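You operate a simulated robot arm through the tools that you are given. There is no shell and no other tool.

The job below is to be done with a simulated robot arm. You get a single attempt, and the scene is never put back.

TASK
Switch the sealer off and fit the full roll from the sealer table.
Fine: it goes on the film spindle; the nearly empty roll goes on the sealer table; clamp the new roll; the other rolls and cores stay where they are. Set down upright: film roll.

It is judged by the outcome, as a careful person would: the job done as asked, and still so three seconds after it is handed in. It fails if anything else is knocked over, pushed out of place, dropped, spilled or broken.

THE ROBOT
A 7-joint arm with a two-finger parallel gripper on a trunk, on a base that drives. Base frame: it is fixed to the floor where the robot stands at the start and does not move with it; the origin is under the middle of the robot, x ahead of it, y to its left, z up. Lengths are in m, angles in degrees, forces in N, time in s.
With the tool pointing down near the work surface it reaches from about 0.24 to 0.38 m from the robot's upright axis, wherever it stands. Its first joint turns from -166.0 to 166.0 degrees. Places, roughly: core [0.5, -1.25, 0.75]; film clamp [0.6, -0.8, 0.8]; film spindle [0.6, -0.7, 0.7]; sealer display [0.9, 0.1, 0.9]; sealer switch [0.7, 0, 1]; top of the sealer table [0.5, -1.2, 0.7]. Payload 1.57 kg.
Tool frame: the origin (TCP) lies between the finger pads and is the grasp point; the fingertips stand 0.03 m ahead of it; z points along the fingers, y is the line along which they close. The gripper opens to 0.11 m. The fingers are 0.024 m wide and 0.012 m thick; the gripper's body (0.048 by 0.112 m) begins 0.078 m behind the TCP.
Orientation is that of the tool frame in the base frame, as a unit quaternion [x, y, z, w]. With the fingers straight down and closing along the base's y, the tool's x points along the base's -x, its y along +y and its z along -z.

THE INTERFACE
- The arm moves only by the tool nudge_tool. Its arguments are lists of equal length, an entry for each row: "slide": the shift along the base's x, y, z in m, a list of three; "turn": the turn, a rotation vector about the base's x, y, z in degrees, a list of three; "claw": the opening, from 0 (shut) to 1 (fully open). In form: {"slide": [[dx, dy, dz], ...], "turn": [[ax, ay, az], ...], "claw": [claw, ...]}. A call has 1 to 20 rows; each row is the pose to reach, as a shift and turn from the pose commanded when the call began. A row lasts 0.2 s, in which the tool goes at most 0.05 m and 8.6 degrees; a call with a longer step from one row to the next is refused whole, and so is a gripper value outside its range. A pose out of reach is approached as far as the arm can. The call stops where the force on the tool passes 70 N (or 10 N more than at its start, if that is more) or the arm is blocked; 0.2 s more then pass. The fingers move at their own pace (about 0.108 m/s each) and stop on an object; they squeeze with about 43 N. The grip force told is the motor's: it shows also when the fingers shut on nothing. Time passes only in rows, and 0.2 s behind the last, so rows that repeat a pose let the fingers close. The reply holds the time, the measured pose of the TCP, the force on the tool along the base axes, the opening and the grip force, in the units named above and with some noise, with the torque about the TCP (base axes, N m) and any sound that the robot's microphone picked up, and new pictures: "show" is both (left out), scene, wrist or none.
- Cameras (640 x 400 px; columns grow to the right, rows downward): "scene" is now at [0.4635, 0.1254, 1.3976]; the picture's right is [-0.89, -0.46, 0.00], its down [-0.32, 0.62, -0.72] and it looks along [0.33, -0.64, -0.70] (base axes); focal length 214 px, centre (320, 200). "wrist" rides on the gripper at [0.07, 0.016, -0.141] in the tool frame; the picture's right is [-0.23, 0.97, 0.00], its down [-0.86, -0.20, -0.48] and it looks along [-0.47, -0.11, 0.88] (tool axes); focal length 222 px, centre (320, 200). There is no depth. A picture from a camera that has moved, and an enlarged one, comes with that camera's place and axes in the base frame and with its lens.
- move_column(by): slides the trunk up (or, below 0, down) by that many m; the arm and the scene camera ride with it, the base frame stays. It gives what a move gives, with no picture.
- base_move(legs): drives the robot by 1 to 6 legs, each [ahead, left, turn to the left] in m, m and degrees, along the robot's own axes; the way and the turn of a leg run together, so that a leg with both is an arc; at most 1.5 m and 180 degrees a leg. The arm and the cameras ride along, it lands a little off, and it stops where it bumps. It gives what a move gives, and a new picture of the scene camera.
- head_to(pan, tilt): turns the head with the scene camera to pan (to the left, within 103 degrees either way) and tilt (down, from -29 to 69), counted from straight ahead of the robot. It gives what a move gives, and a new picture of the scene camera.
- enlarge(camera, box): a new picture of the part [left, top, right, bottom] of that camera's present view, enlarged. The clock stands still meanwhile.
- finish_job(): hands the job in; it is judged then, once.

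Nothing tells you exact positions but the pictures and the camera data. Unless the task says otherwise, let go and move clear before handing in.

The tools are called as a command line: name --argument value ..., lists and objects as JSON in quotes. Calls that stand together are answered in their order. nudge_tool: Moves the arm, as the interface text tells. Its arguments: {"type":"object","properties":{"slide":{"type":"array","items":{"type":"array","items":{"type":"number"}}},"turn":{"type":"array","items":{"type":"array","items":{"type":"number"}}},"claw":{"type":"array","items":{"type":"number"}},"show":{"type":"string","enum":["both","scene","wrist","none"]}},"required":["slide","turn","claw"]} The other tools are called the same way: move_column (by) slides the trunk up or down; base_move (legs) drives the base; head_to (pan, tilt) turns the head that bears the scene camera; enlarge (camera, box) takes an enlarged picture of a part of a camera's view; finish_job () hands the job in.

At the start:

```text
time_s: 0.0
eef_pos: [0.4045, -0.2963, 1.2332]
ee_rot: [0.0, 1.0, 0.001, 0.0]
wrist_force: [0.5, 0.6, -0.1]
torque: [-0.02, 0.01, 0.0]
grip_width: 0.1103
finger_force: 0.0
trunk travel left (down, up): [-0.45, 0.16]
robot x, y, heading: [0.0017, -0.0012, 0.1]
head pan, tilt: [-62.7, 44.2]
```

scene: 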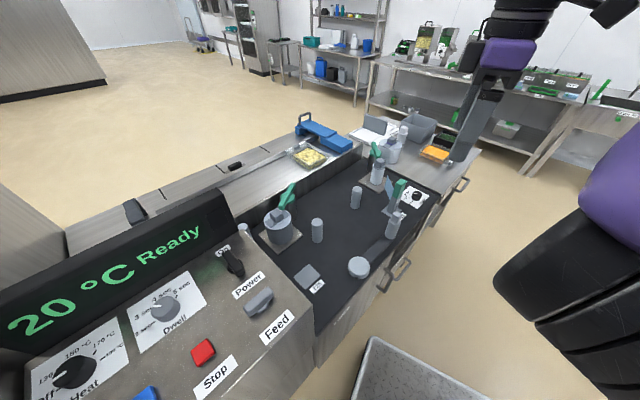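
wrist: 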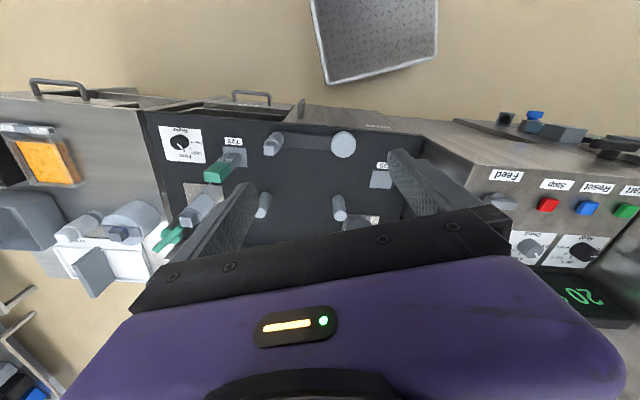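

I see the sealer control panel (bottom left), a dark recessed bay with rods/rolls and green clamp levers, and a table beyond it. I'll enlarge parts of the view to identify things before moving.

enlarge --camera "scene" --box '[220, 100, 480, 300]'

enlarge --camera "scene" --box '[0, 200, 340, 400]'

enlarge --camera "wrist" --box '[0, 60, 480, 280]'

```text
2.00 times, centred on (350, 200) of scene
camera zoom: at [0.4635, 0.1254, 1.3976], right [-0.89, -0.46, 0.0], down [-0.32, 0.62, -0.72], along [0.33, -0.64, -0.7], focal length 429 px, centre (260, 200)
```

zoom: 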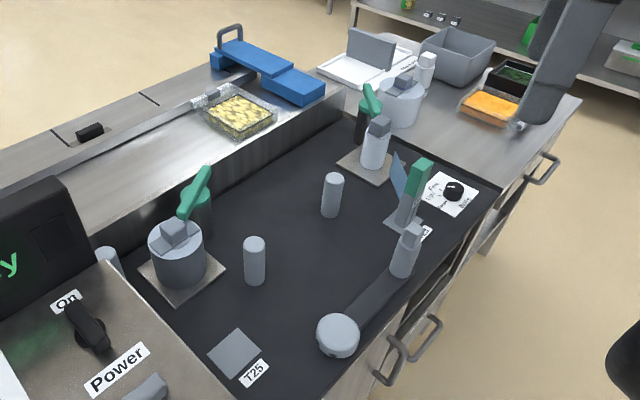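

```text
1.88 times, centred on (170, 300) of scene
camera zoom: at [0.4635, 0.1254, 1.3976], right [-0.89, -0.46, 0.0], down [-0.32, 0.62, -0.72], along [0.33, -0.64, -0.7], focal length 404 px, centre (602, 12)
```

zoom: 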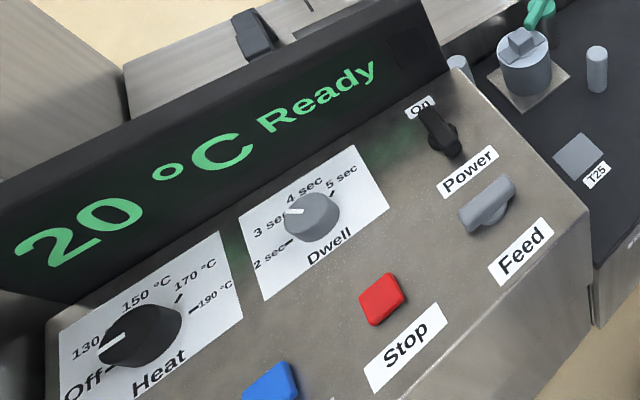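

```text
1.33 times, centred on (240, 170) of wrist
camera zoom: at [0.3349, -0.2795, 1.3764], right [0.23, 0.97, 0.0], down [0.86, -0.2, 0.48], along [0.47, -0.11, -0.88], focal length 296 px, centre (427, 240)
```

zoom: 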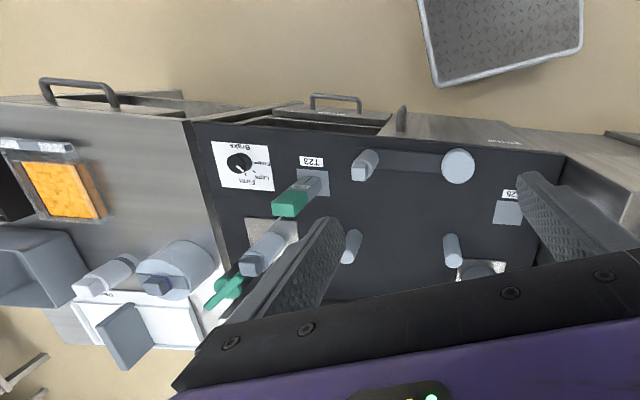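

The control panel is near (0.7, 0, 1.0), and the bay holds two spindles: a near one with a big roll and the film spindle around (0.6, -0.75) with a thin roll. The full roll appears to stand on the table around (0.6, -1.0). I'll look around with the head for more detail.

head_to --pan -20 --tilt 55

head_to --pan -75 --tilt 35

enlarge --camera "scene" --box '[160, 120, 360, 260]'

```text
time_s: 1.1
eef_pos: [0.405, -0.2953, 1.2328]
ee_rot: [0.001, 1.0, 0.001, 0.0]
wrist_force: [0.8, 0.3, 0.2]
torque: [0.02, 0.02, -0.02]
grip_width: 0.11
finger_force: 0.1
trunk travel left (down, up): [-0.45, 0.16]
robot x, y, heading: [0.0022, 0.0004, 0.1]
head pan, tilt: [-20.0, 55.0]
camera scene: at [0.4937, 0.1735, 1.383], right [-0.34, -0.94, 0.0], down [-0.77, 0.28, -0.57], along [0.54, -0.2, -0.82], focal length 214 px, centre (320, 200)
```

scene: 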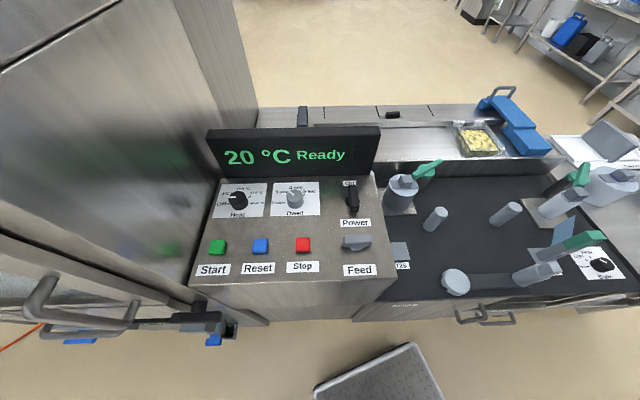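

```text
time_s: 2.3
eef_pos: [0.405, -0.2956, 1.2331]
ee_rot: [0.0, 1.0, 0.0, 0.0]
wrist_force: [-0.1, -0.3, -0.2]
torque: [-0.01, 0.02, -0.01]
grip_width: 0.11
finger_force: 0.1
trunk travel left (down, up): [-0.45, 0.16]
robot x, y, heading: [0.002, 0.0013, -0.1]
head pan, tilt: [-75.0, 35.0]
camera scene: at [0.4488, 0.1132, 1.4112], right [-0.97, -0.26, 0.0], down [-0.15, 0.55, -0.82], along [0.21, -0.79, -0.57], focal length 214 px, centre (320, 200)
```

scene: 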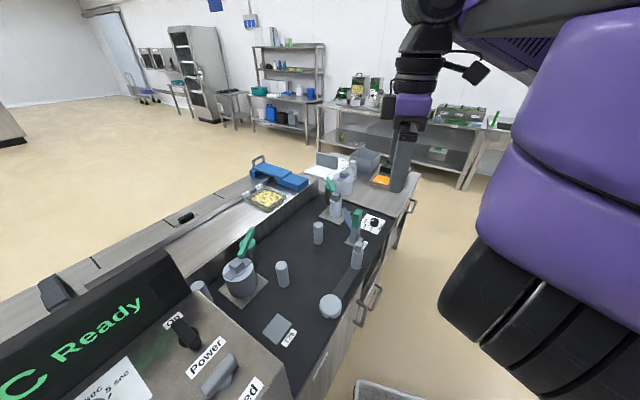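

```text
2.86 times, centred on (260, 190) of scene
camera zoom: at [0.4488, 0.1132, 1.4112], right [-0.97, -0.26, 0.0], down [-0.15, 0.55, -0.82], along [0.21, -0.79, -0.57], focal length 613 px, centre (491, 229)
```

zoom: 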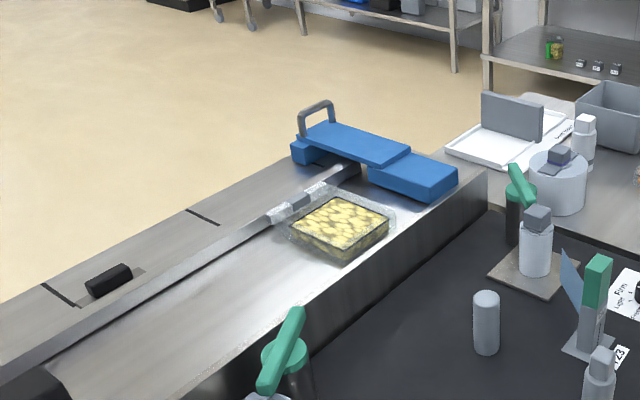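

Now a clearer view of the panel and the bay; I'll enlarge the power switch and the film spindle areas from this head angle.

head_to --pan -20 --tilt 50

enlarge --camera "scene" --box '[310, 170, 430, 250]'

enlarge --camera "scene" --box '[480, 120, 640, 260]'

enlarge --camera "scene" --box '[370, 140, 530, 300]'

```text
time_s: 3.6
eef_pos: [0.4056, -0.296, 1.234]
ee_rot: [0.001, 1.0, 0.0, 0.001]
wrist_force: [-0.2, 0.1, 0.0]
torque: [0.01, -0.01, 0.0]
grip_width: 0.1101
finger_force: 0.1
trunk travel left (down, up): [-0.45, 0.16]
robot x, y, heading: [-0.0045, 0.0001, 0.1]
head pan, tilt: [-20.0, 50.0]
camera scene: at [0.4983, 0.1719, 1.3896], right [-0.34, -0.94, 0.0], down [-0.72, 0.26, -0.64], along [0.6, -0.22, -0.77], focal length 214 px, centre (320, 200)
```

scene: 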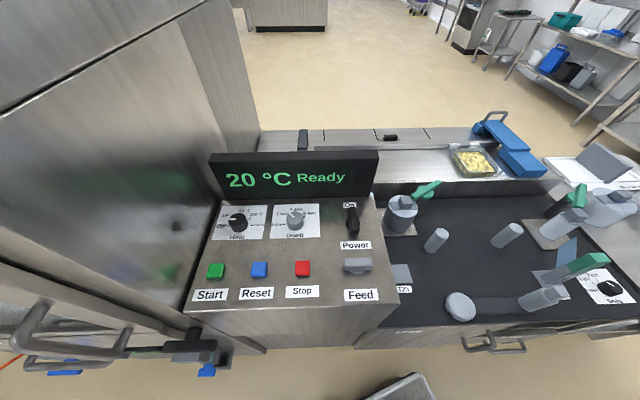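

```text
5.00 times, centred on (370, 210) of scene
camera zoom: at [0.4983, 0.1719, 1.3896], right [-0.34, -0.94, 0.0], down [-0.72, 0.26, -0.64], along [0.6, -0.22, -0.77], focal length 1072 px, centre (70, 150)
```

zoom: 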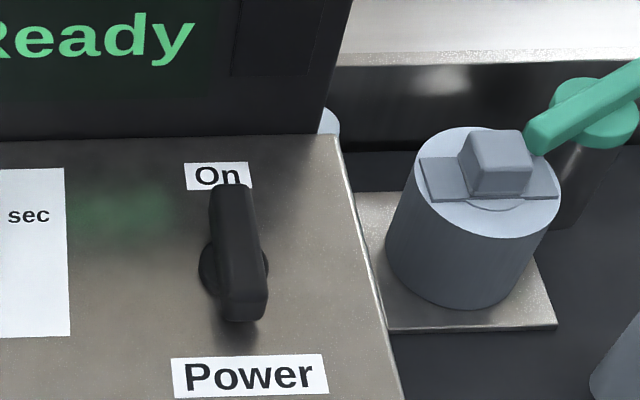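

```text
2.86 times, centred on (560, 190) of scene
camera zoom: at [0.4983, 0.1719, 1.3896], right [-0.34, -0.94, 0.0], down [-0.72, 0.26, -0.64], along [0.6, -0.22, -0.77], focal length 613 px, centre (-366, 229)
```

zoom: 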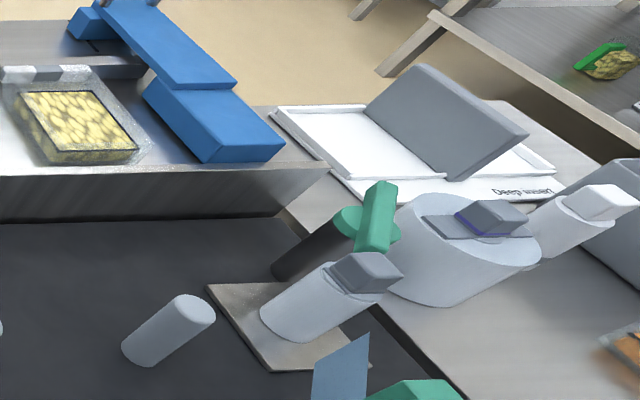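

```text
2.50 times, centred on (450, 220) of scene
camera zoom: at [0.4983, 0.1719, 1.3896], right [-0.34, -0.94, 0.0], down [-0.72, 0.26, -0.64], along [0.6, -0.22, -0.77], focal length 536 px, centre (-5, 150)
```

zoom: 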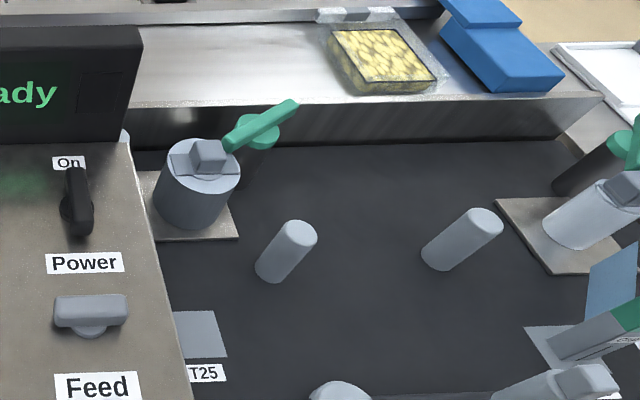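

The Power handle points to "On"; the sealer is rotated about -20° relative to me. Before moving I'll look down at my base's clearance to the sealer front.

head_to --pan -60 --tilt 69

head_to --pan -100 --tilt 50

head_to --pan 60 --tilt 50

```text
time_s: 4.7
eef_pos: [0.4047, -0.2951, 1.2345]
ee_rot: [0.001, 1.0, -0.001, 0.0]
wrist_force: [-0.8, -0.1, 0.2]
torque: [-0.03, -0.01, -0.01]
grip_width: 0.11
finger_force: 0.2
trunk travel left (down, up): [-0.45, 0.16]
robot x, y, heading: [-0.0013, -0.001, 0.1]
head pan, tilt: [-60.0, 68.8]
camera scene: at [0.4539, 0.1498, 1.3676], right [-0.87, -0.5, 0.0], down [-0.47, 0.81, -0.36], along [0.18, -0.31, -0.93], focal length 214 px, centre (320, 200)
```

scene: 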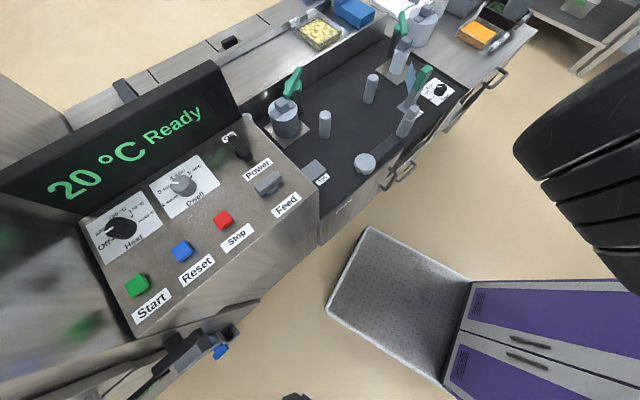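

```text
time_s: 5.7
eef_pos: [0.4057, -0.2963, 1.2331]
ee_rot: [-0.002, 1.0, 0.0, 0.0]
wrist_force: [-0.2, 0.8, -0.3]
torque: [0.0, -0.04, -0.03]
grip_width: 0.1102
finger_force: 0.1
trunk travel left (down, up): [-0.45, 0.16]
robot x, y, heading: [0.0031, -0.0005, 0.0]
head pan, tilt: [-100.0, 50.0]
camera scene: at [0.4126, 0.1224, 1.3895], right [-0.98, 0.17, 0.0], down [0.13, 0.75, -0.64], along [-0.11, -0.63, -0.77], focal length 214 px, centre (320, 200)
```

scene: 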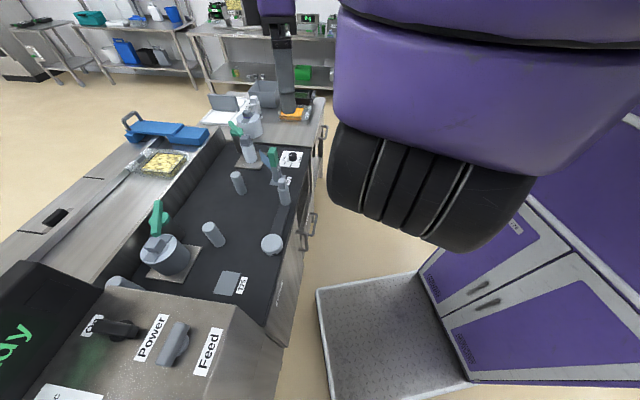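

```text
time_s: 8.2
eef_pos: [0.4058, -0.2951, 1.2328]
ee_rot: [0.001, 1.0, 0.0, 0.0]
wrist_force: [0.4, -0.1, -0.2]
torque: [0.0, -0.02, 0.0]
grip_width: 0.1098
finger_force: 0.0
trunk travel left (down, up): [-0.45, 0.16]
robot x, y, heading: [-0.0029, -0.0005, -0.2]
head pan, tilt: [60.0, 50.0]
camera scene: at [0.4644, 0.2649, 1.3895], right [0.87, -0.5, 0.0], down [-0.38, -0.66, -0.64], along [0.32, 0.56, -0.77], focal length 214 px, centre (320, 200)
```

scene: 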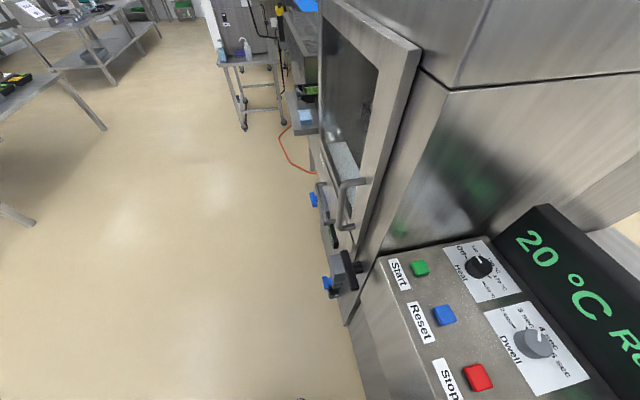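

The base has a front deck about 0.36 m ahead of the origin and 0.24 m to either side, so standing side-on will help for the bay. I'll look at the arm itself to understand its overhead parts.

head_to --pan -103 --tilt 0

head_to --pan -70 --tilt -10

```text
time_s: 10.7
eef_pos: [0.404, -0.2947, 1.2332]
ee_rot: [0.0, 1.0, 0.0, 0.0]
wrist_force: [-0.2, 0.4, 0.8]
torque: [-0.01, 0.02, 0.0]
grip_width: 0.11
finger_force: 0.1
trunk travel left (down, up): [-0.45, 0.16]
robot x, y, heading: [-0.0008, -0.0009, -0.1]
head pan, tilt: [-103.0, 0.0]
camera scene: at [0.4057, 0.1105, 1.4674], right [-0.97, 0.22, 0.0], down [0.0, 0.0, -1.0], along [-0.22, -0.97, 0.0], focal length 214 px, centre (320, 200)
```

scene: 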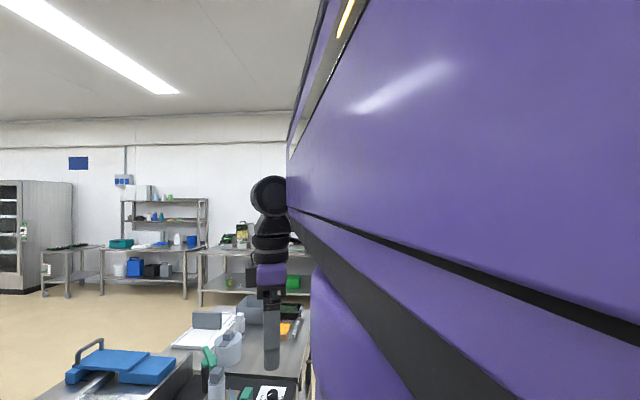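

```text
time_s: 11.7
eef_pos: [0.4048, -0.296, 1.2339]
ee_rot: [0.0, 1.0, 0.0, 0.0]
wrist_force: [-0.3, 0.6, 0.1]
torque: [-0.01, -0.02, -0.01]
grip_width: 0.1101
finger_force: 0.0
trunk travel left (down, up): [-0.45, 0.16]
robot x, y, heading: [0.0006, 0.001, -0.1]
head pan, tilt: [-70.0, -10.0]
camera scene: at [0.4547, 0.119, 1.4826], right [-0.94, -0.34, 0.0], down [0.06, -0.16, -0.98], along [0.34, -0.93, 0.17], focal length 214 px, centre (320, 200)
```

scene: 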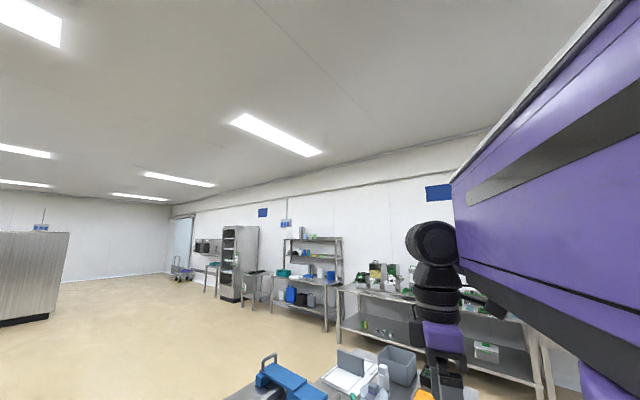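

The arm hangs off a boom ahead of the trunk. I'll test how far the arm reaches ahead in free air above the bay (nothing there above z 1.1).

nudge_tool --slide '[[0.05, 0, 0], [0.1, 0, 0], [0.15, 0, 0], [0.2, 0, 0], [0.25, 0.02, 0], [0.28, 0.05, 0], [0.3, 0.1, 0]]' --turn '[[0, 0, 0], [0, 0, 0], [0, 0, 0], [0, 0, 0], [0, 0, 0], [0, 0, 0], [0, 0, 0]]' --claw '[1, 1, 1, 1, 1, 1, 1]' --show "both"

```text
refused: row 5 steps farther than a row can; nothing moved
```

nudge_tool --slide '[[0.05, 0, 0], [0.1, 0, 0], [0.15, 0, 0], [0.2, 0, 0], [0.24, 0.0, 0], [0.28, 0.02, 0], [0.3, 0.06, 0]]' --turn '[[0, 0, 0], [0, 0, 0], [0, 0, 0], [0, 0, 0], [0, 0, 0], [0, 0, 0], [0, 0, 0]]' --claw '[1, 1, 1, 1, 1, 1, 1]' --show "both"

```text
time_s: 13.3
eef_pos: [0.7049, -0.2363, 1.234]
ee_rot: [0.001, 1.0, 0.0, 0.0]
wrist_force: [-0.2, -0.8, -0.1]
torque: [0.03, -0.06, -0.04]
grip_width: 0.1099
finger_force: 0.0
trunk travel left (down, up): [-0.45, 0.16]
robot x, y, heading: [-0.0009, -0.002, 0.0]
head pan, tilt: [-70.0, -10.0]
camera scene: at [0.4545, 0.1184, 1.4828], right [-0.94, -0.34, 0.0], down [0.06, -0.16, -0.98], along [0.34, -0.93, 0.17], focal length 214 px, centre (320, 200)
camera wrist: at [0.6348, -0.2203, 1.377], right [0.23, 0.97, 0.0], down [0.85, -0.2, 0.48], along [0.47, -0.11, -0.88], focal length 222 px, centre (320, 200)
```

scene: 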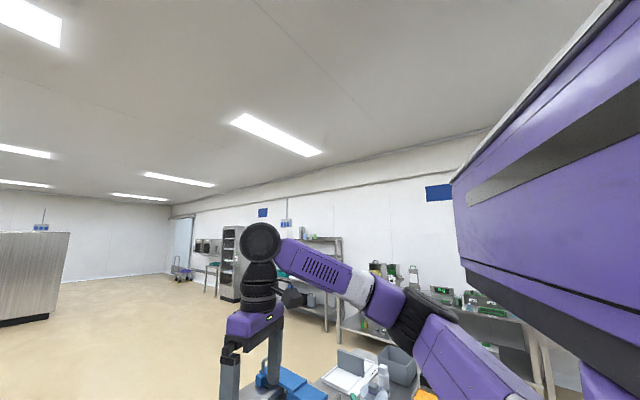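
wrist: 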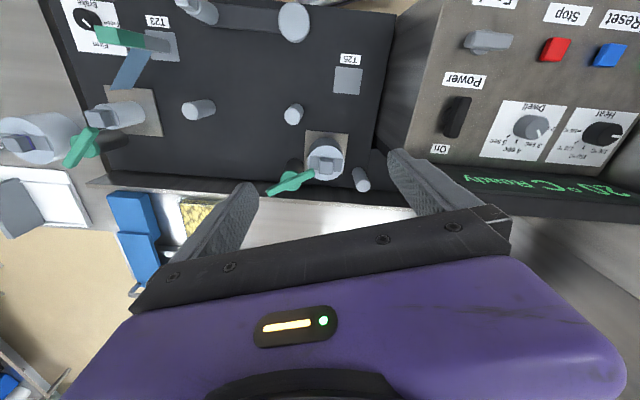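

The arm reaches far enough at this height (0.74 m), so the trunk will bring it down as needed. Triangulating, the Power handle is at about (0.745, 0.0, 0.96) on a level panel (z≈0.945), aligned with the sealer's inward axis. I'll move above it with a -20° twist and look closely.

nudge_tool --slide '[[0, 0.04, 0], [0, 0.08, 0], [0, 0.12, 0], [0, 0.16, 0], [0, 0.2, 0], [0, 0.236, 0], [0.01, 0.236, -0.04], [0.01, 0.236, -0.08]]' --turn '[[0, 0, -7], [0, 0, -14], [0, 0, -20], [0, 0, -20], [0, 0, -20], [0, 0, -20], [0, 0, -20], [0, 0, -20]]' --claw '[1, 1, 1, 1, 1, 1, 1, 1]' --show "both"

head_to --pan -35 --tilt 50

```text
time_s: 15.1
eef_pos: [0.7148, 0.0012, 1.1532]
ee_rot: [0.173, 0.985, 0.0, 0.0]
wrist_force: [-0.7, -0.7, 0.4]
torque: [0.04, -0.02, -0.03]
grip_width: 0.1101
finger_force: 0.0
trunk travel left (down, up): [-0.45, 0.16]
robot x, y, heading: [-0.0022, -0.0023, 0.1]
head pan, tilt: [-70.0, -10.0]
camera scene: at [0.4545, 0.1193, 1.4828], right [-0.94, -0.34, 0.0], down [0.06, -0.16, -0.98], along [0.34, -0.93, 0.17], focal length 214 px, centre (320, 200)
camera wrist: at [0.655, 0.0401, 1.2968], right [0.55, 0.84, 0.0], down [0.73, -0.48, 0.48], along [0.4, -0.26, -0.88], focal length 222 px, centre (320, 200)
```

scene: 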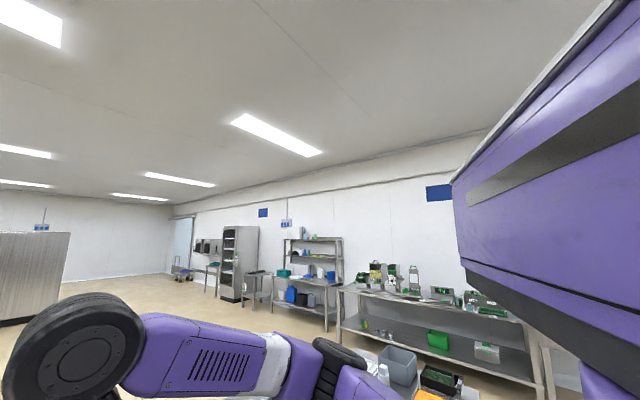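
wrist: 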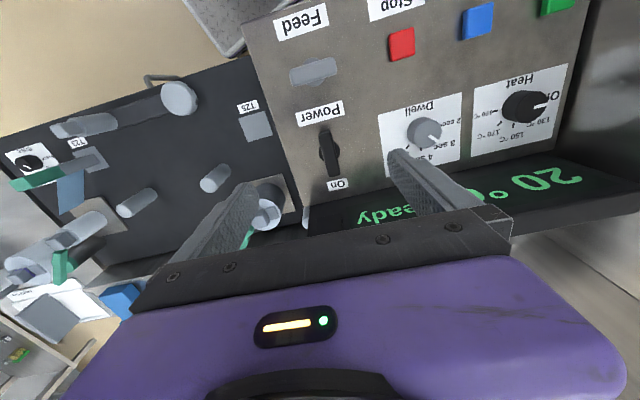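

```text
time_s: 16.4
eef_pos: [0.7152, 0.0008, 1.1539]
ee_rot: [0.174, 0.985, -0.001, 0.0]
wrist_force: [-0.4, 0.4, -0.3]
torque: [0.0, 0.01, 0.01]
grip_width: 0.11
finger_force: 0.0
trunk travel left (down, up): [-0.45, 0.16]
robot x, y, heading: [-0.0011, -0.0029, -0.1]
head pan, tilt: [-35.0, 50.0]
camera scene: at [0.489, 0.1541, 1.3896], right [-0.57, -0.82, 0.0], down [-0.63, 0.44, -0.64], along [0.53, -0.37, -0.77], focal length 214 px, centre (320, 200)
```

scene: 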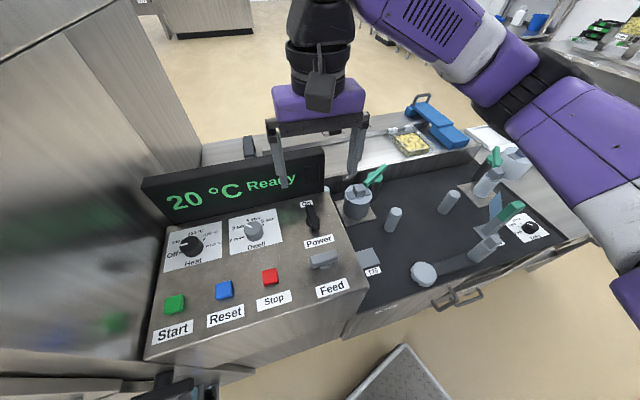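

enlarge --camera "wrist" --box '[270, 80, 400, 210]'

enlarge --camera "scene" --box '[280, 180, 380, 300]'

```text
3.08 times, centred on (335, 145) of wrist
camera zoom: at [0.6552, 0.0397, 1.2971], right [0.55, 0.84, 0.0], down [0.74, -0.48, 0.48], along [0.4, -0.26, -0.88], focal length 684 px, centre (274, 369)
```

zoom: 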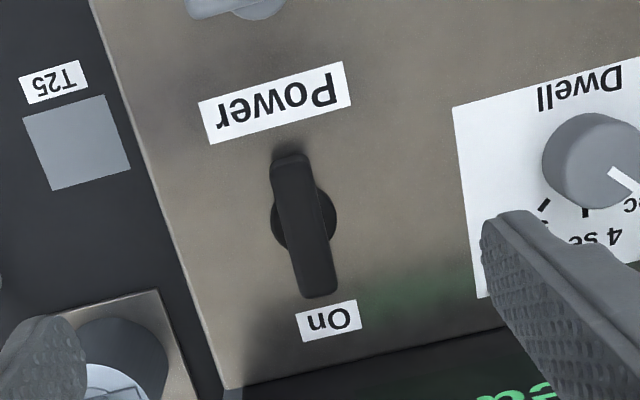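

```text
3.33 times, centred on (330, 240) of scene
camera zoom: at [0.489, 0.1541, 1.3896], right [-0.57, -0.82, 0.0], down [-0.63, 0.44, -0.64], along [0.53, -0.37, -0.77], focal length 715 px, centre (287, 67)
```

zoom: 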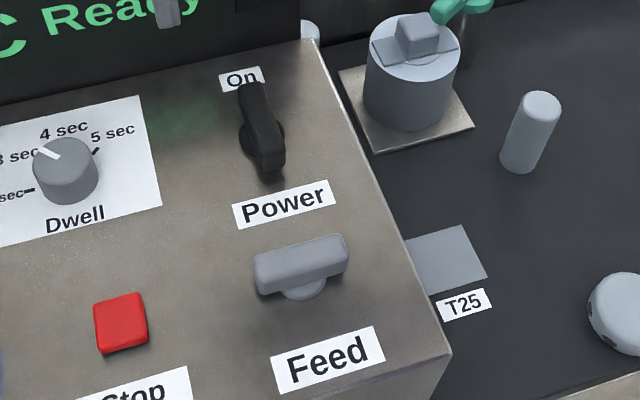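

The bar is 0.064 m long, centred near (0.747, -0.002), pointing at "On". I'll descend over it with the fingers straddling it.

nudge_tool --slide '[[0.032, -0.003, 0], [0.032, -0.003, -0.05], [0.032, -0.003, -0.1], [0.032, -0.003, -0.14]]' --turn '[[0, 0, 0], [0, 0, 0], [0, 0, 0], [0, 0, 0]]' --claw '[0.6, 0.5, 0.5, 0.5]' --show "both"

enlarge --camera "wrist" --box '[240, 100, 480, 250]'

enlarge --camera "scene" --box '[250, 150, 390, 270]'

```text
time_s: 17.4
eef_pos: [0.747, -0.0029, 1.013]
ee_rot: [0.172, 0.985, -0.001, 0.0]
wrist_force: [-0.3, 0.5, 0.3]
torque: [0.0, -0.03, 0.0]
grip_width: 0.055
finger_force: 0.1
trunk travel left (down, up): [-0.45, 0.16]
robot x, y, heading: [-0.001, 0.0019, -0.2]
head pan, tilt: [-35.0, 50.0]
camera scene: at [0.4889, 0.1541, 1.3897], right [-0.57, -0.82, 0.0], down [-0.63, 0.44, -0.64], along [0.53, -0.37, -0.77], focal length 214 px, centre (320, 200)
camera wrist: at [0.6868, 0.0365, 1.1558], right [0.55, 0.84, 0.0], down [0.74, -0.48, 0.48], along [0.4, -0.26, -0.88], focal length 222 px, centre (320, 200)
```

scene: 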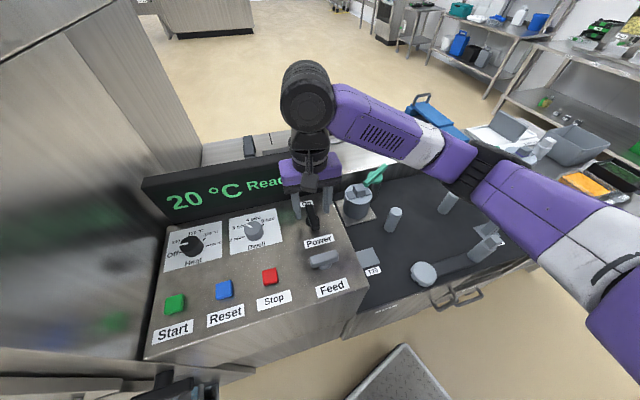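
wrist: 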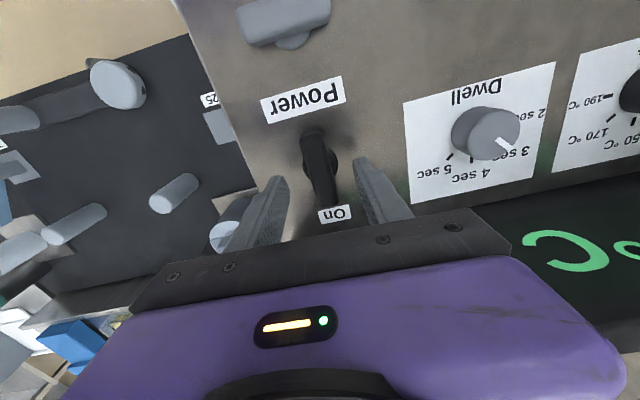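

```text
2.67 times, centred on (360, 175) of wrist
camera zoom: at [0.6868, 0.0365, 1.1558], right [0.55, 0.84, 0.0], down [0.74, -0.48, 0.48], along [0.4, -0.26, -0.88], focal length 592 px, centre (213, 267)
```

zoom: 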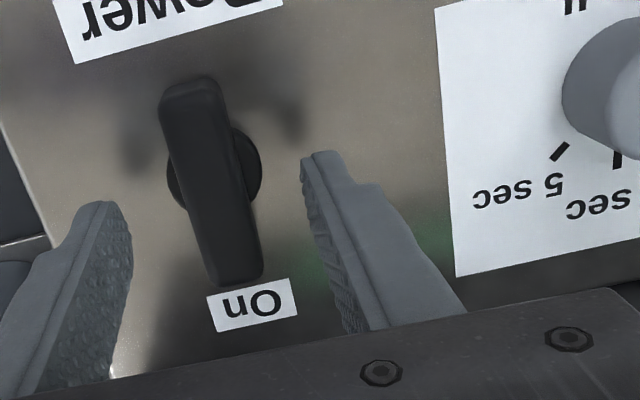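

```text
3.33 times, centred on (320, 210) of scene
camera zoom: at [0.4889, 0.1541, 1.3897], right [-0.57, -0.82, 0.0], down [-0.63, 0.44, -0.64], along [0.53, -0.37, -0.77], focal length 715 px, centre (320, 167)
```

zoom: 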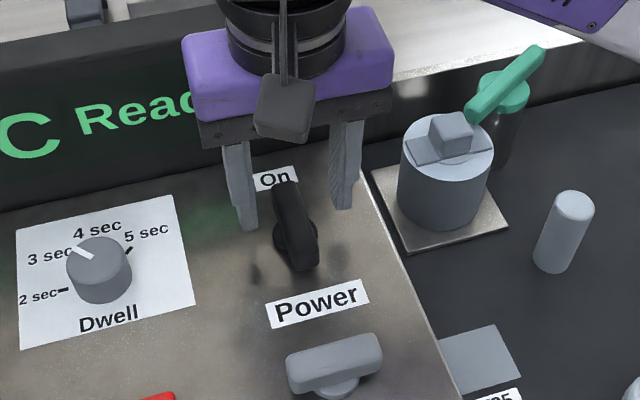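

The fingers straddle the bar well. I'll lower the last 2.5 cm and close.

nudge_tool --slide '[[0, 0, -0.015], [0, 0, -0.027], [0, 0, -0.027], [0, 0, -0.027], [0, 0, -0.027]]' --turn '[[0, 0, 0], [0, 0, 0], [0, 0, 0], [0, 0, 0], [0, 0, 0]]' --claw '[0.5, 0.5, 0.1, 0.1, 0.1]' --show "both"

```text
time_s: 18.6
eef_pos: [0.7478, -0.0024, 0.9855]
ee_rot: [0.174, 0.985, 0.0, 0.0]
wrist_force: [1.0, 2.2, -2.6]
torque: [-0.03, -0.39, -0.01]
grip_width: 0.0317
finger_force: 40.0
trunk travel left (down, up): [-0.45, 0.16]
robot x, y, heading: [0.0011, 0.0033, 0.0]
head pan, tilt: [-35.0, 50.0]
camera scene: at [0.4891, 0.1542, 1.3894], right [-0.57, -0.82, 0.0], down [-0.63, 0.44, -0.64], along [0.53, -0.37, -0.77], focal length 214 px, centre (320, 200)
camera wrist: at [0.6873, 0.0367, 1.1289], right [0.55, 0.84, 0.0], down [0.74, -0.48, 0.48], along [0.4, -0.26, -0.88], focal length 222 px, centre (320, 200)
```

scene: 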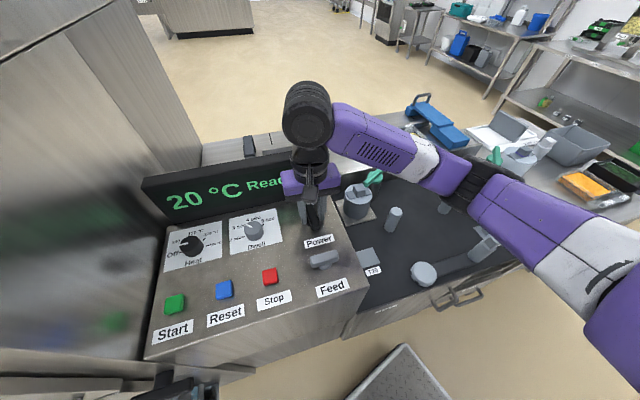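
wrist: 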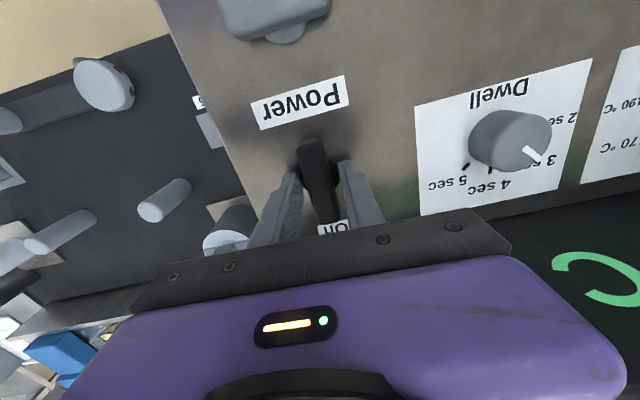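

The 0.032 m width suggests the tips hold the round collar beneath the bar. I'll open slightly, raise by about 1.3 cm and close on the bar itself.

nudge_tool --slide '[[0, 0, 0], [0, 0, 0.013], [0, 0, 0.013], [0, 0, 0.013], [0, 0, 0.013]]' --turn '[[0, 0, 0], [0, 0, 0], [0, 0, 0], [0, 0, 0], [0, 0, 0]]' --claw '[0.4, 0.4, 0.05, 0.05, 0.05]' --show "wrist"

```text
time_s: 19.8
eef_pos: [0.7471, -0.0016, 0.9989]
ee_rot: [0.173, 0.985, 0.0, 0.0]
wrist_force: [-0.7, 1.5, 2.9]
torque: [0.13, 0.46, 0.09]
grip_width: 0.0199
finger_force: 33.4
trunk travel left (down, up): [-0.45, 0.16]
robot x, y, heading: [0.0019, 0.0009, 0.0]
head pan, tilt: [-35.0, 50.0]
camera wrist: at [0.6872, 0.0368, 1.1425], right [0.55, 0.84, 0.0], down [0.74, -0.48, 0.48], along [0.4, -0.26, -0.88], focal length 222 px, centre (320, 200)
```

wrist: 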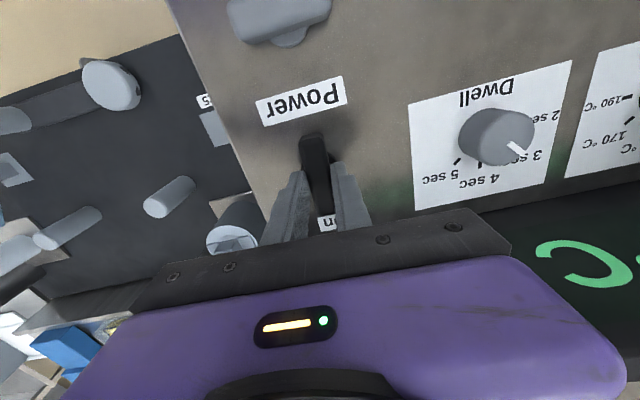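

Now the grip is on the bar (0.02 m). I'll try a small counter-clockwise turn and read the torque.

nudge_tool --slide '[[0, 0, 0], [0, 0, 0]]' --turn '[[0, 0, 6], [0, 0, 12]]' --claw '[0.05, 0.05]' --show "wrist"

```text
time_s: 20.4
eef_pos: [0.7469, -0.0017, 0.9991]
ee_rot: [0.069, 0.998, 0.0, 0.0]
wrist_force: [2.4, 1.6, 0.6]
torque: [-0.18, -0.02, -1.34]
grip_width: 0.024
finger_force: 35.7
trunk travel left (down, up): [-0.45, 0.16]
robot x, y, heading: [-0.0002, 0.0007, 0.2]
head pan, tilt: [-35.0, 50.0]
camera wrist: at [0.6803, 0.0235, 1.1423], right [0.36, 0.93, 0.0], down [0.82, -0.32, 0.48], along [0.45, -0.17, -0.88], focal length 222 px, centre (320, 200)
```

wrist: 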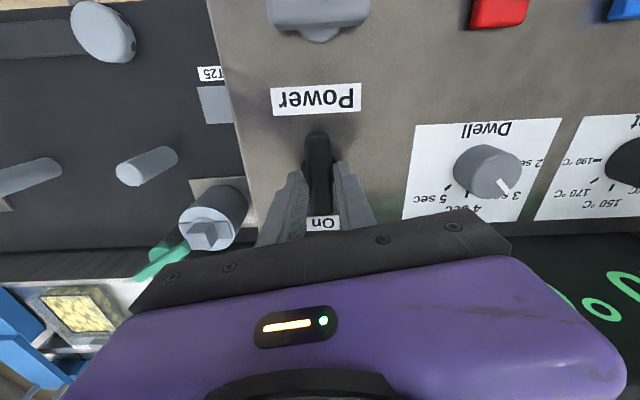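

The bar resists counter-clockwise (pads skewing on it), so I'll try clockwise.

nudge_tool --slide '[[0, 0, 0], [0, 0, 0], [0, 0, 0], [0, 0, 0]]' --turn '[[0, 0, -6], [0, 0, -12], [0, 0, -18], [0, 0, -24]]' --claw '[0.05, 0.05, 0.05, 0.05]' --show "wrist"

```text
time_s: 21.4
eef_pos: [0.7457, -0.0017, 0.9987]
ee_rot: [0.276, 0.961, -0.001, 0.001]
wrist_force: [-0.2, 4.6, -1.1]
torque: [0.02, -0.17, -0.05]
grip_width: 0.0202
finger_force: 33.2
trunk travel left (down, up): [-0.45, 0.16]
robot x, y, heading: [0.002, -0.0003, 0.1]
head pan, tilt: [-35.0, 50.0]
camera wrist: at [0.6961, 0.0487, 1.1423], right [0.71, 0.71, 0.0], down [0.62, -0.62, 0.48], along [0.34, -0.34, -0.88], focal length 222 px, centre (320, 200)
```

wrist: 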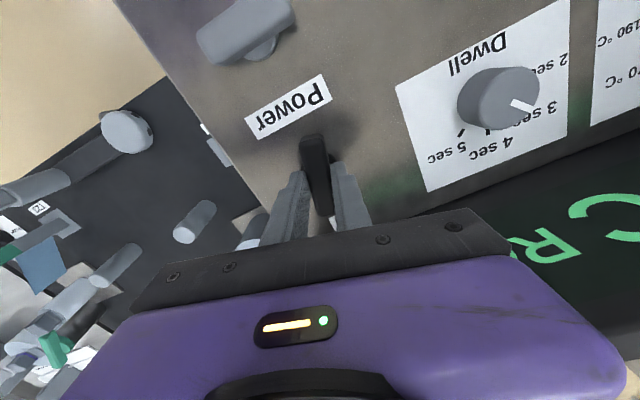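

It rotates freely clockwise. Continue turning.

nudge_tool --slide '[[0, 0, 0], [0, 0, 0], [0, 0, 0], [0, 0, 0], [0, 0, 0]]' --turn '[[0, 0, -8], [0, 0, -16], [0, 0, -24], [0, 0, -32], [0, 0, -40]]' --claw '[0.05, 0.05, 0.05, 0.05, 0.05]' --show "wrist"

```text
time_s: 22.6
eef_pos: [0.748, -0.0012, 0.9987]
ee_rot: [0.589, 0.808, 0.0, 0.001]
wrist_force: [2.7, 13.4, -2.4]
torque: [-0.18, -0.28, 0.02]
grip_width: 0.0199
finger_force: 33.3
trunk travel left (down, up): [-0.45, 0.16]
robot x, y, heading: [-0.0007, -0.0002, -0.0]
head pan, tilt: [-35.0, 50.0]
camera wrist: at [0.7408, 0.0694, 1.1423], right [1.0, 0.08, 0.0], down [0.07, -0.88, 0.48], along [0.04, -0.48, -0.88], focal length 222 px, centre (320, 200)
```

wrist: 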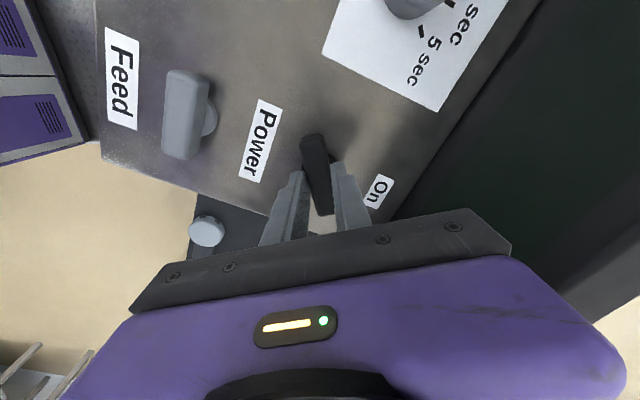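

nudge_tool --slide '[[0, 0.001, 0], [0, 0.002, 0], [0, 0.002, 0], [0, 0.002, 0], [0, 0.002, 0]]' --turn '[[0, 0, -8], [0, 0, -16], [0, 0, -24], [0, 0, -32], [0, 0, -38]]' --claw '[0.05, 0.05, 0.05, 0.05, 0.05]' --show "both"

```text
time_s: 23.8
eef_pos: [0.7471, -0.0014, 0.9998]
ee_rot: [0.82, 0.573, -0.001, 0.001]
wrist_force: [5.8, -4.5, -1.6]
torque: [-0.27, 0.12, 1.05]
grip_width: 0.0203
finger_force: 34.8
trunk travel left (down, up): [-0.45, 0.16]
robot x, y, heading: [0.0014, 0.0005, -0.1]
head pan, tilt: [-35.0, 50.0]
camera scene: at [0.4893, 0.1538, 1.3895], right [-0.57, -0.82, 0.0], down [-0.63, 0.44, -0.64], along [0.53, -0.37, -0.77], focal length 214 px, centre (320, 200)
camera wrist: at [0.7863, 0.0587, 1.1422], right [0.84, -0.55, 0.0], down [-0.48, -0.73, 0.48], along [-0.26, -0.4, -0.88], focal length 222 px, centre (320, 200)
```

scene: 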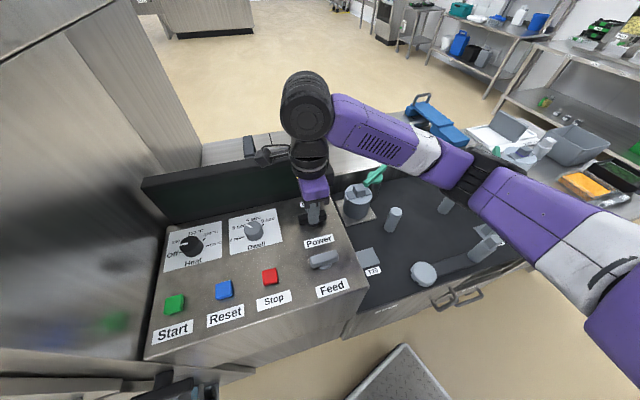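
wrist: 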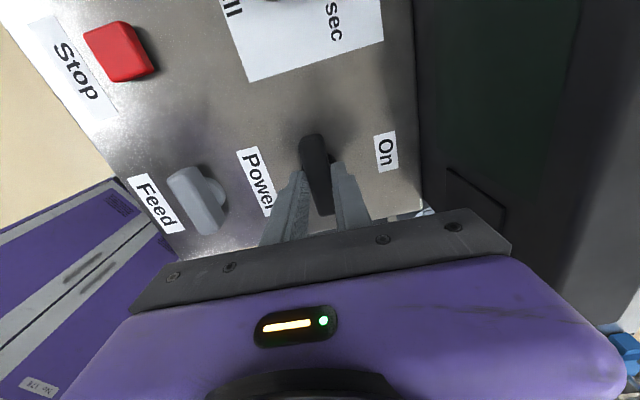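

The display went dark – the sealer is off. I'll release, lift, and turn the wrist back.

nudge_tool --slide '[[0, 0, 0], [0, 0, 0], [0, 0, 0.05], [0, 0, 0.1], [0, 0, 0.15], [0, 0, 0.2]]' --turn '[[0, 0, 0], [0, 0, 0], [0, 0, 0], [0, 0, 0], [0, 0, 0], [0, 0, 0]]' --claw '[0.4, 0.5, 0.5, 0.5, 0.5, 0.5]' --show "none"

nudge_tool --slide '[[-0.02, 0, 0], [-0.03, -0.02, 0], [-0.03, -0.05, 0], [-0.03, -0.09, 0], [-0.03, -0.13, 0], [-0.03, -0.17, 0], [-0.03, -0.21, 0], [-0.03, -0.25, 0], [-0.03, -0.28, 0], [-0.03, -0.3, 0], [-0.03, -0.3, 0]]' --turn '[[0, 0, 8], [0, 0, 16], [0, 0, 24], [0, 0, 32], [0, 0, 40], [0, 0, 48], [0, 0, 56], [0, 0, 64], [0, 0, 72], [0, 0, 80], [0, 0, 88]]' --claw '[1, 1, 1, 1, 1, 1, 1, 1, 1, 1, 1]' --show "both"

```text
time_s: 25.2
eef_pos: [0.7479, -0.0002, 1.1993]
ee_rot: [0.819, 0.573, 0.0, -0.001]
wrist_force: [1.1, -0.6, -0.7]
torque: [0.04, 0.04, 0.0]
grip_width: 0.0553
finger_force: 0.1
out of reach, approached as far as the arm can: row 4, 5
trunk travel left (down, up): [-0.45, 0.16]
robot x, y, heading: [0.004, -0.0005, 0.1]
head pan, tilt: [-35.0, 50.0]
```

```text
time_s: 27.6
eef_pos: [0.7173, -0.2998, 1.1997]
ee_rot: [0.191, 0.982, 0.0, 0.001]
wrist_force: [0.9, 0.3, 0.4]
torque: [0.01, -0.01, 0.02]
grip_width: 0.11
finger_force: 0.0
trunk travel left (down, up): [-0.45, 0.16]
robot x, y, heading: [0.0013, -0.0012, 0.2]
head pan, tilt: [-35.0, 50.0]
camera scene: at [0.489, 0.154, 1.3895], right [-0.57, -0.82, 0.0], down [-0.63, 0.44, -0.64], along [0.53, -0.37, -0.77], focal length 214 px, centre (320, 200)
camera wrist: at [0.6583, -0.2603, 1.3423], right [0.57, 0.82, 0.0], down [0.72, -0.5, 0.48], along [0.39, -0.27, -0.88], focal length 222 px, centre (320, 200)
```

scene: 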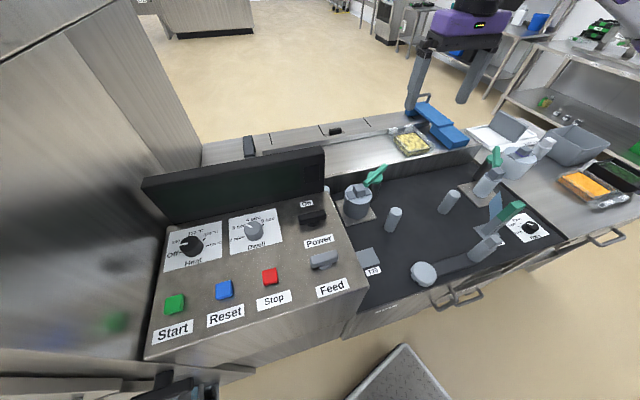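
wrist: 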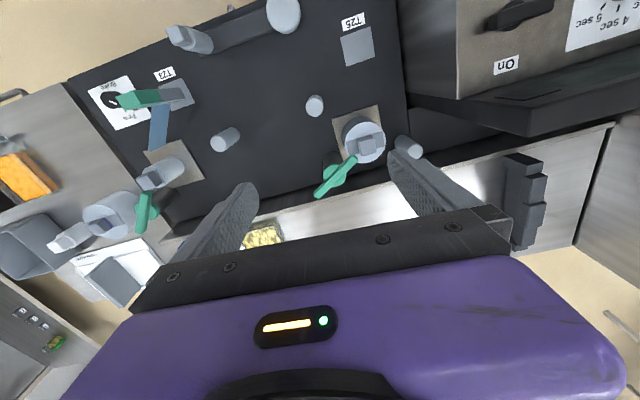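

Power bar now lies across and the display is dark. Next I drive: turn -20° to face the sealer squarely and shift right along it, arm held high (TCP 1.2 m).

base_move --legs '[[0, 0, -20], [0, -0.6, 0]]'

head_to --pan -15 --tilt 60

```text
time_s: 32.0
eef_pos: [0.3595, -1.0918, 1.199]
ee_rot: [0.361, 0.932, 0.0, -0.001]
wrist_force: [0.3, -0.3, -0.3]
torque: [0.02, 0.02, 0.02]
grip_width: 0.1102
finger_force: 0.1
trunk travel left (down, up): [-0.45, 0.16]
robot x, y, heading: [-0.2054, -0.5592, -20.8]
head pan, tilt: [-35.0, 50.0]
camera scene: at [0.3053, -0.5879, 1.3895], right [-0.82, -0.57, 0.0], down [-0.43, 0.63, -0.64], along [0.36, -0.53, -0.77], focal length 214 px, centre (320, 200)
```

scene: 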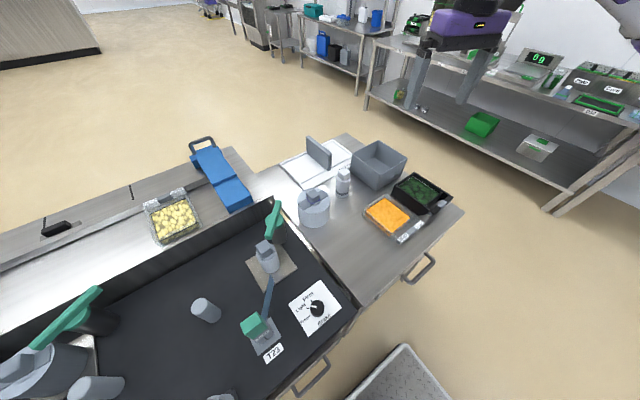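

```text
time_s: 32.9
eef_pos: [0.359, -1.0934, 1.199]
ee_rot: [0.362, 0.932, 0.0, 0.0]
wrist_force: [-0.3, -0.2, 0.9]
torque: [-0.01, -0.02, -0.02]
grip_width: 0.1099
finger_force: 0.1
trunk travel left (down, up): [-0.45, 0.16]
robot x, y, heading: [-0.2111, -0.5587, -20.4]
head pan, tilt: [-15.0, 60.0]
camera scene: at [0.316, -0.5632, 1.377], right [-0.58, -0.81, 0.0], down [-0.7, 0.5, -0.5], along [0.41, -0.29, -0.87], focal length 214 px, centre (320, 200)
```

scene: 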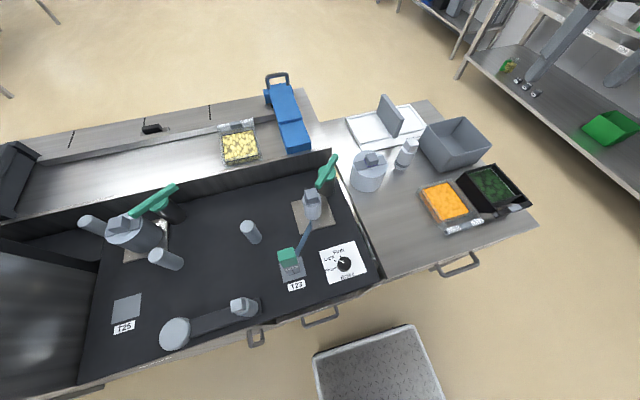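

Good view. I'll enlarge the film spindle with its roll and clamp, and the full roll.

enlarge --camera "scene" --box '[270, 140, 390, 240]'

enlarge --camera "scene" --box '[330, 80, 550, 280]'

enlarge --camera "scene" --box '[70, 160, 230, 290]'

enlarge --camera "scene" --box '[220, 210, 390, 330]'

```text
4.00 times, centred on (330, 190) of scene
camera zoom: at [0.316, -0.5632, 1.377], right [-0.58, -0.81, 0.0], down [-0.7, 0.5, -0.5], along [0.41, -0.29, -0.87], focal length 858 px, centre (280, 240)
```

zoom: 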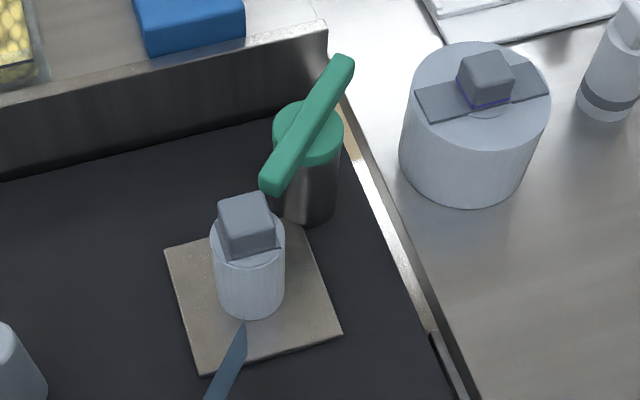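

```text
2.00 times, centred on (440, 180) of scene
camera zoom: at [0.316, -0.5632, 1.377], right [-0.58, -0.81, 0.0], down [-0.7, 0.5, -0.5], along [0.41, -0.29, -0.87], focal length 429 px, centre (80, 240)
```

zoom: 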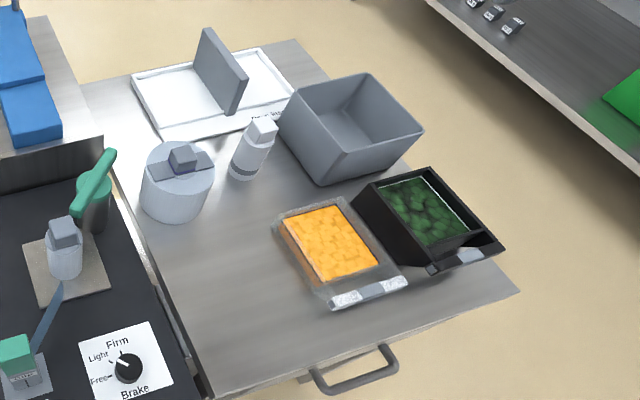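

```text
3.08 times, centred on (150, 225) of scene
camera zoom: at [0.316, -0.5632, 1.377], right [-0.58, -0.81, 0.0], down [-0.7, 0.5, -0.5], along [0.41, -0.29, -0.87], focal length 660 px, centre (843, 123)
```

zoom: 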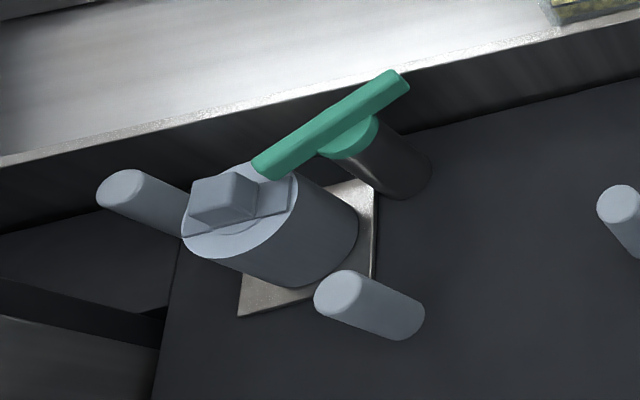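

```text
3.33 times, centred on (305, 270) of scene
camera zoom: at [0.316, -0.5632, 1.377], right [-0.58, -0.81, 0.0], down [-0.7, 0.5, -0.5], along [0.41, -0.29, -0.87], focal length 715 px, centre (370, -33)
```

zoom: 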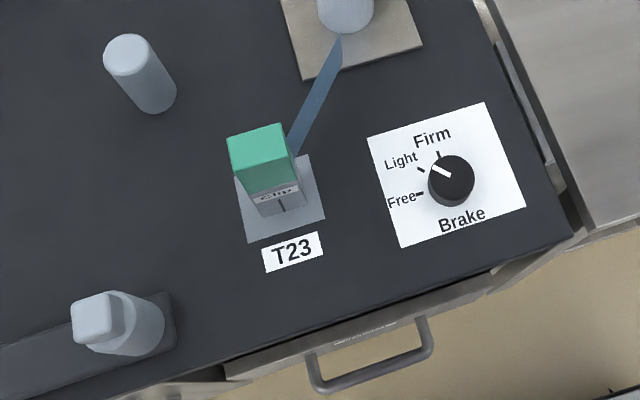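

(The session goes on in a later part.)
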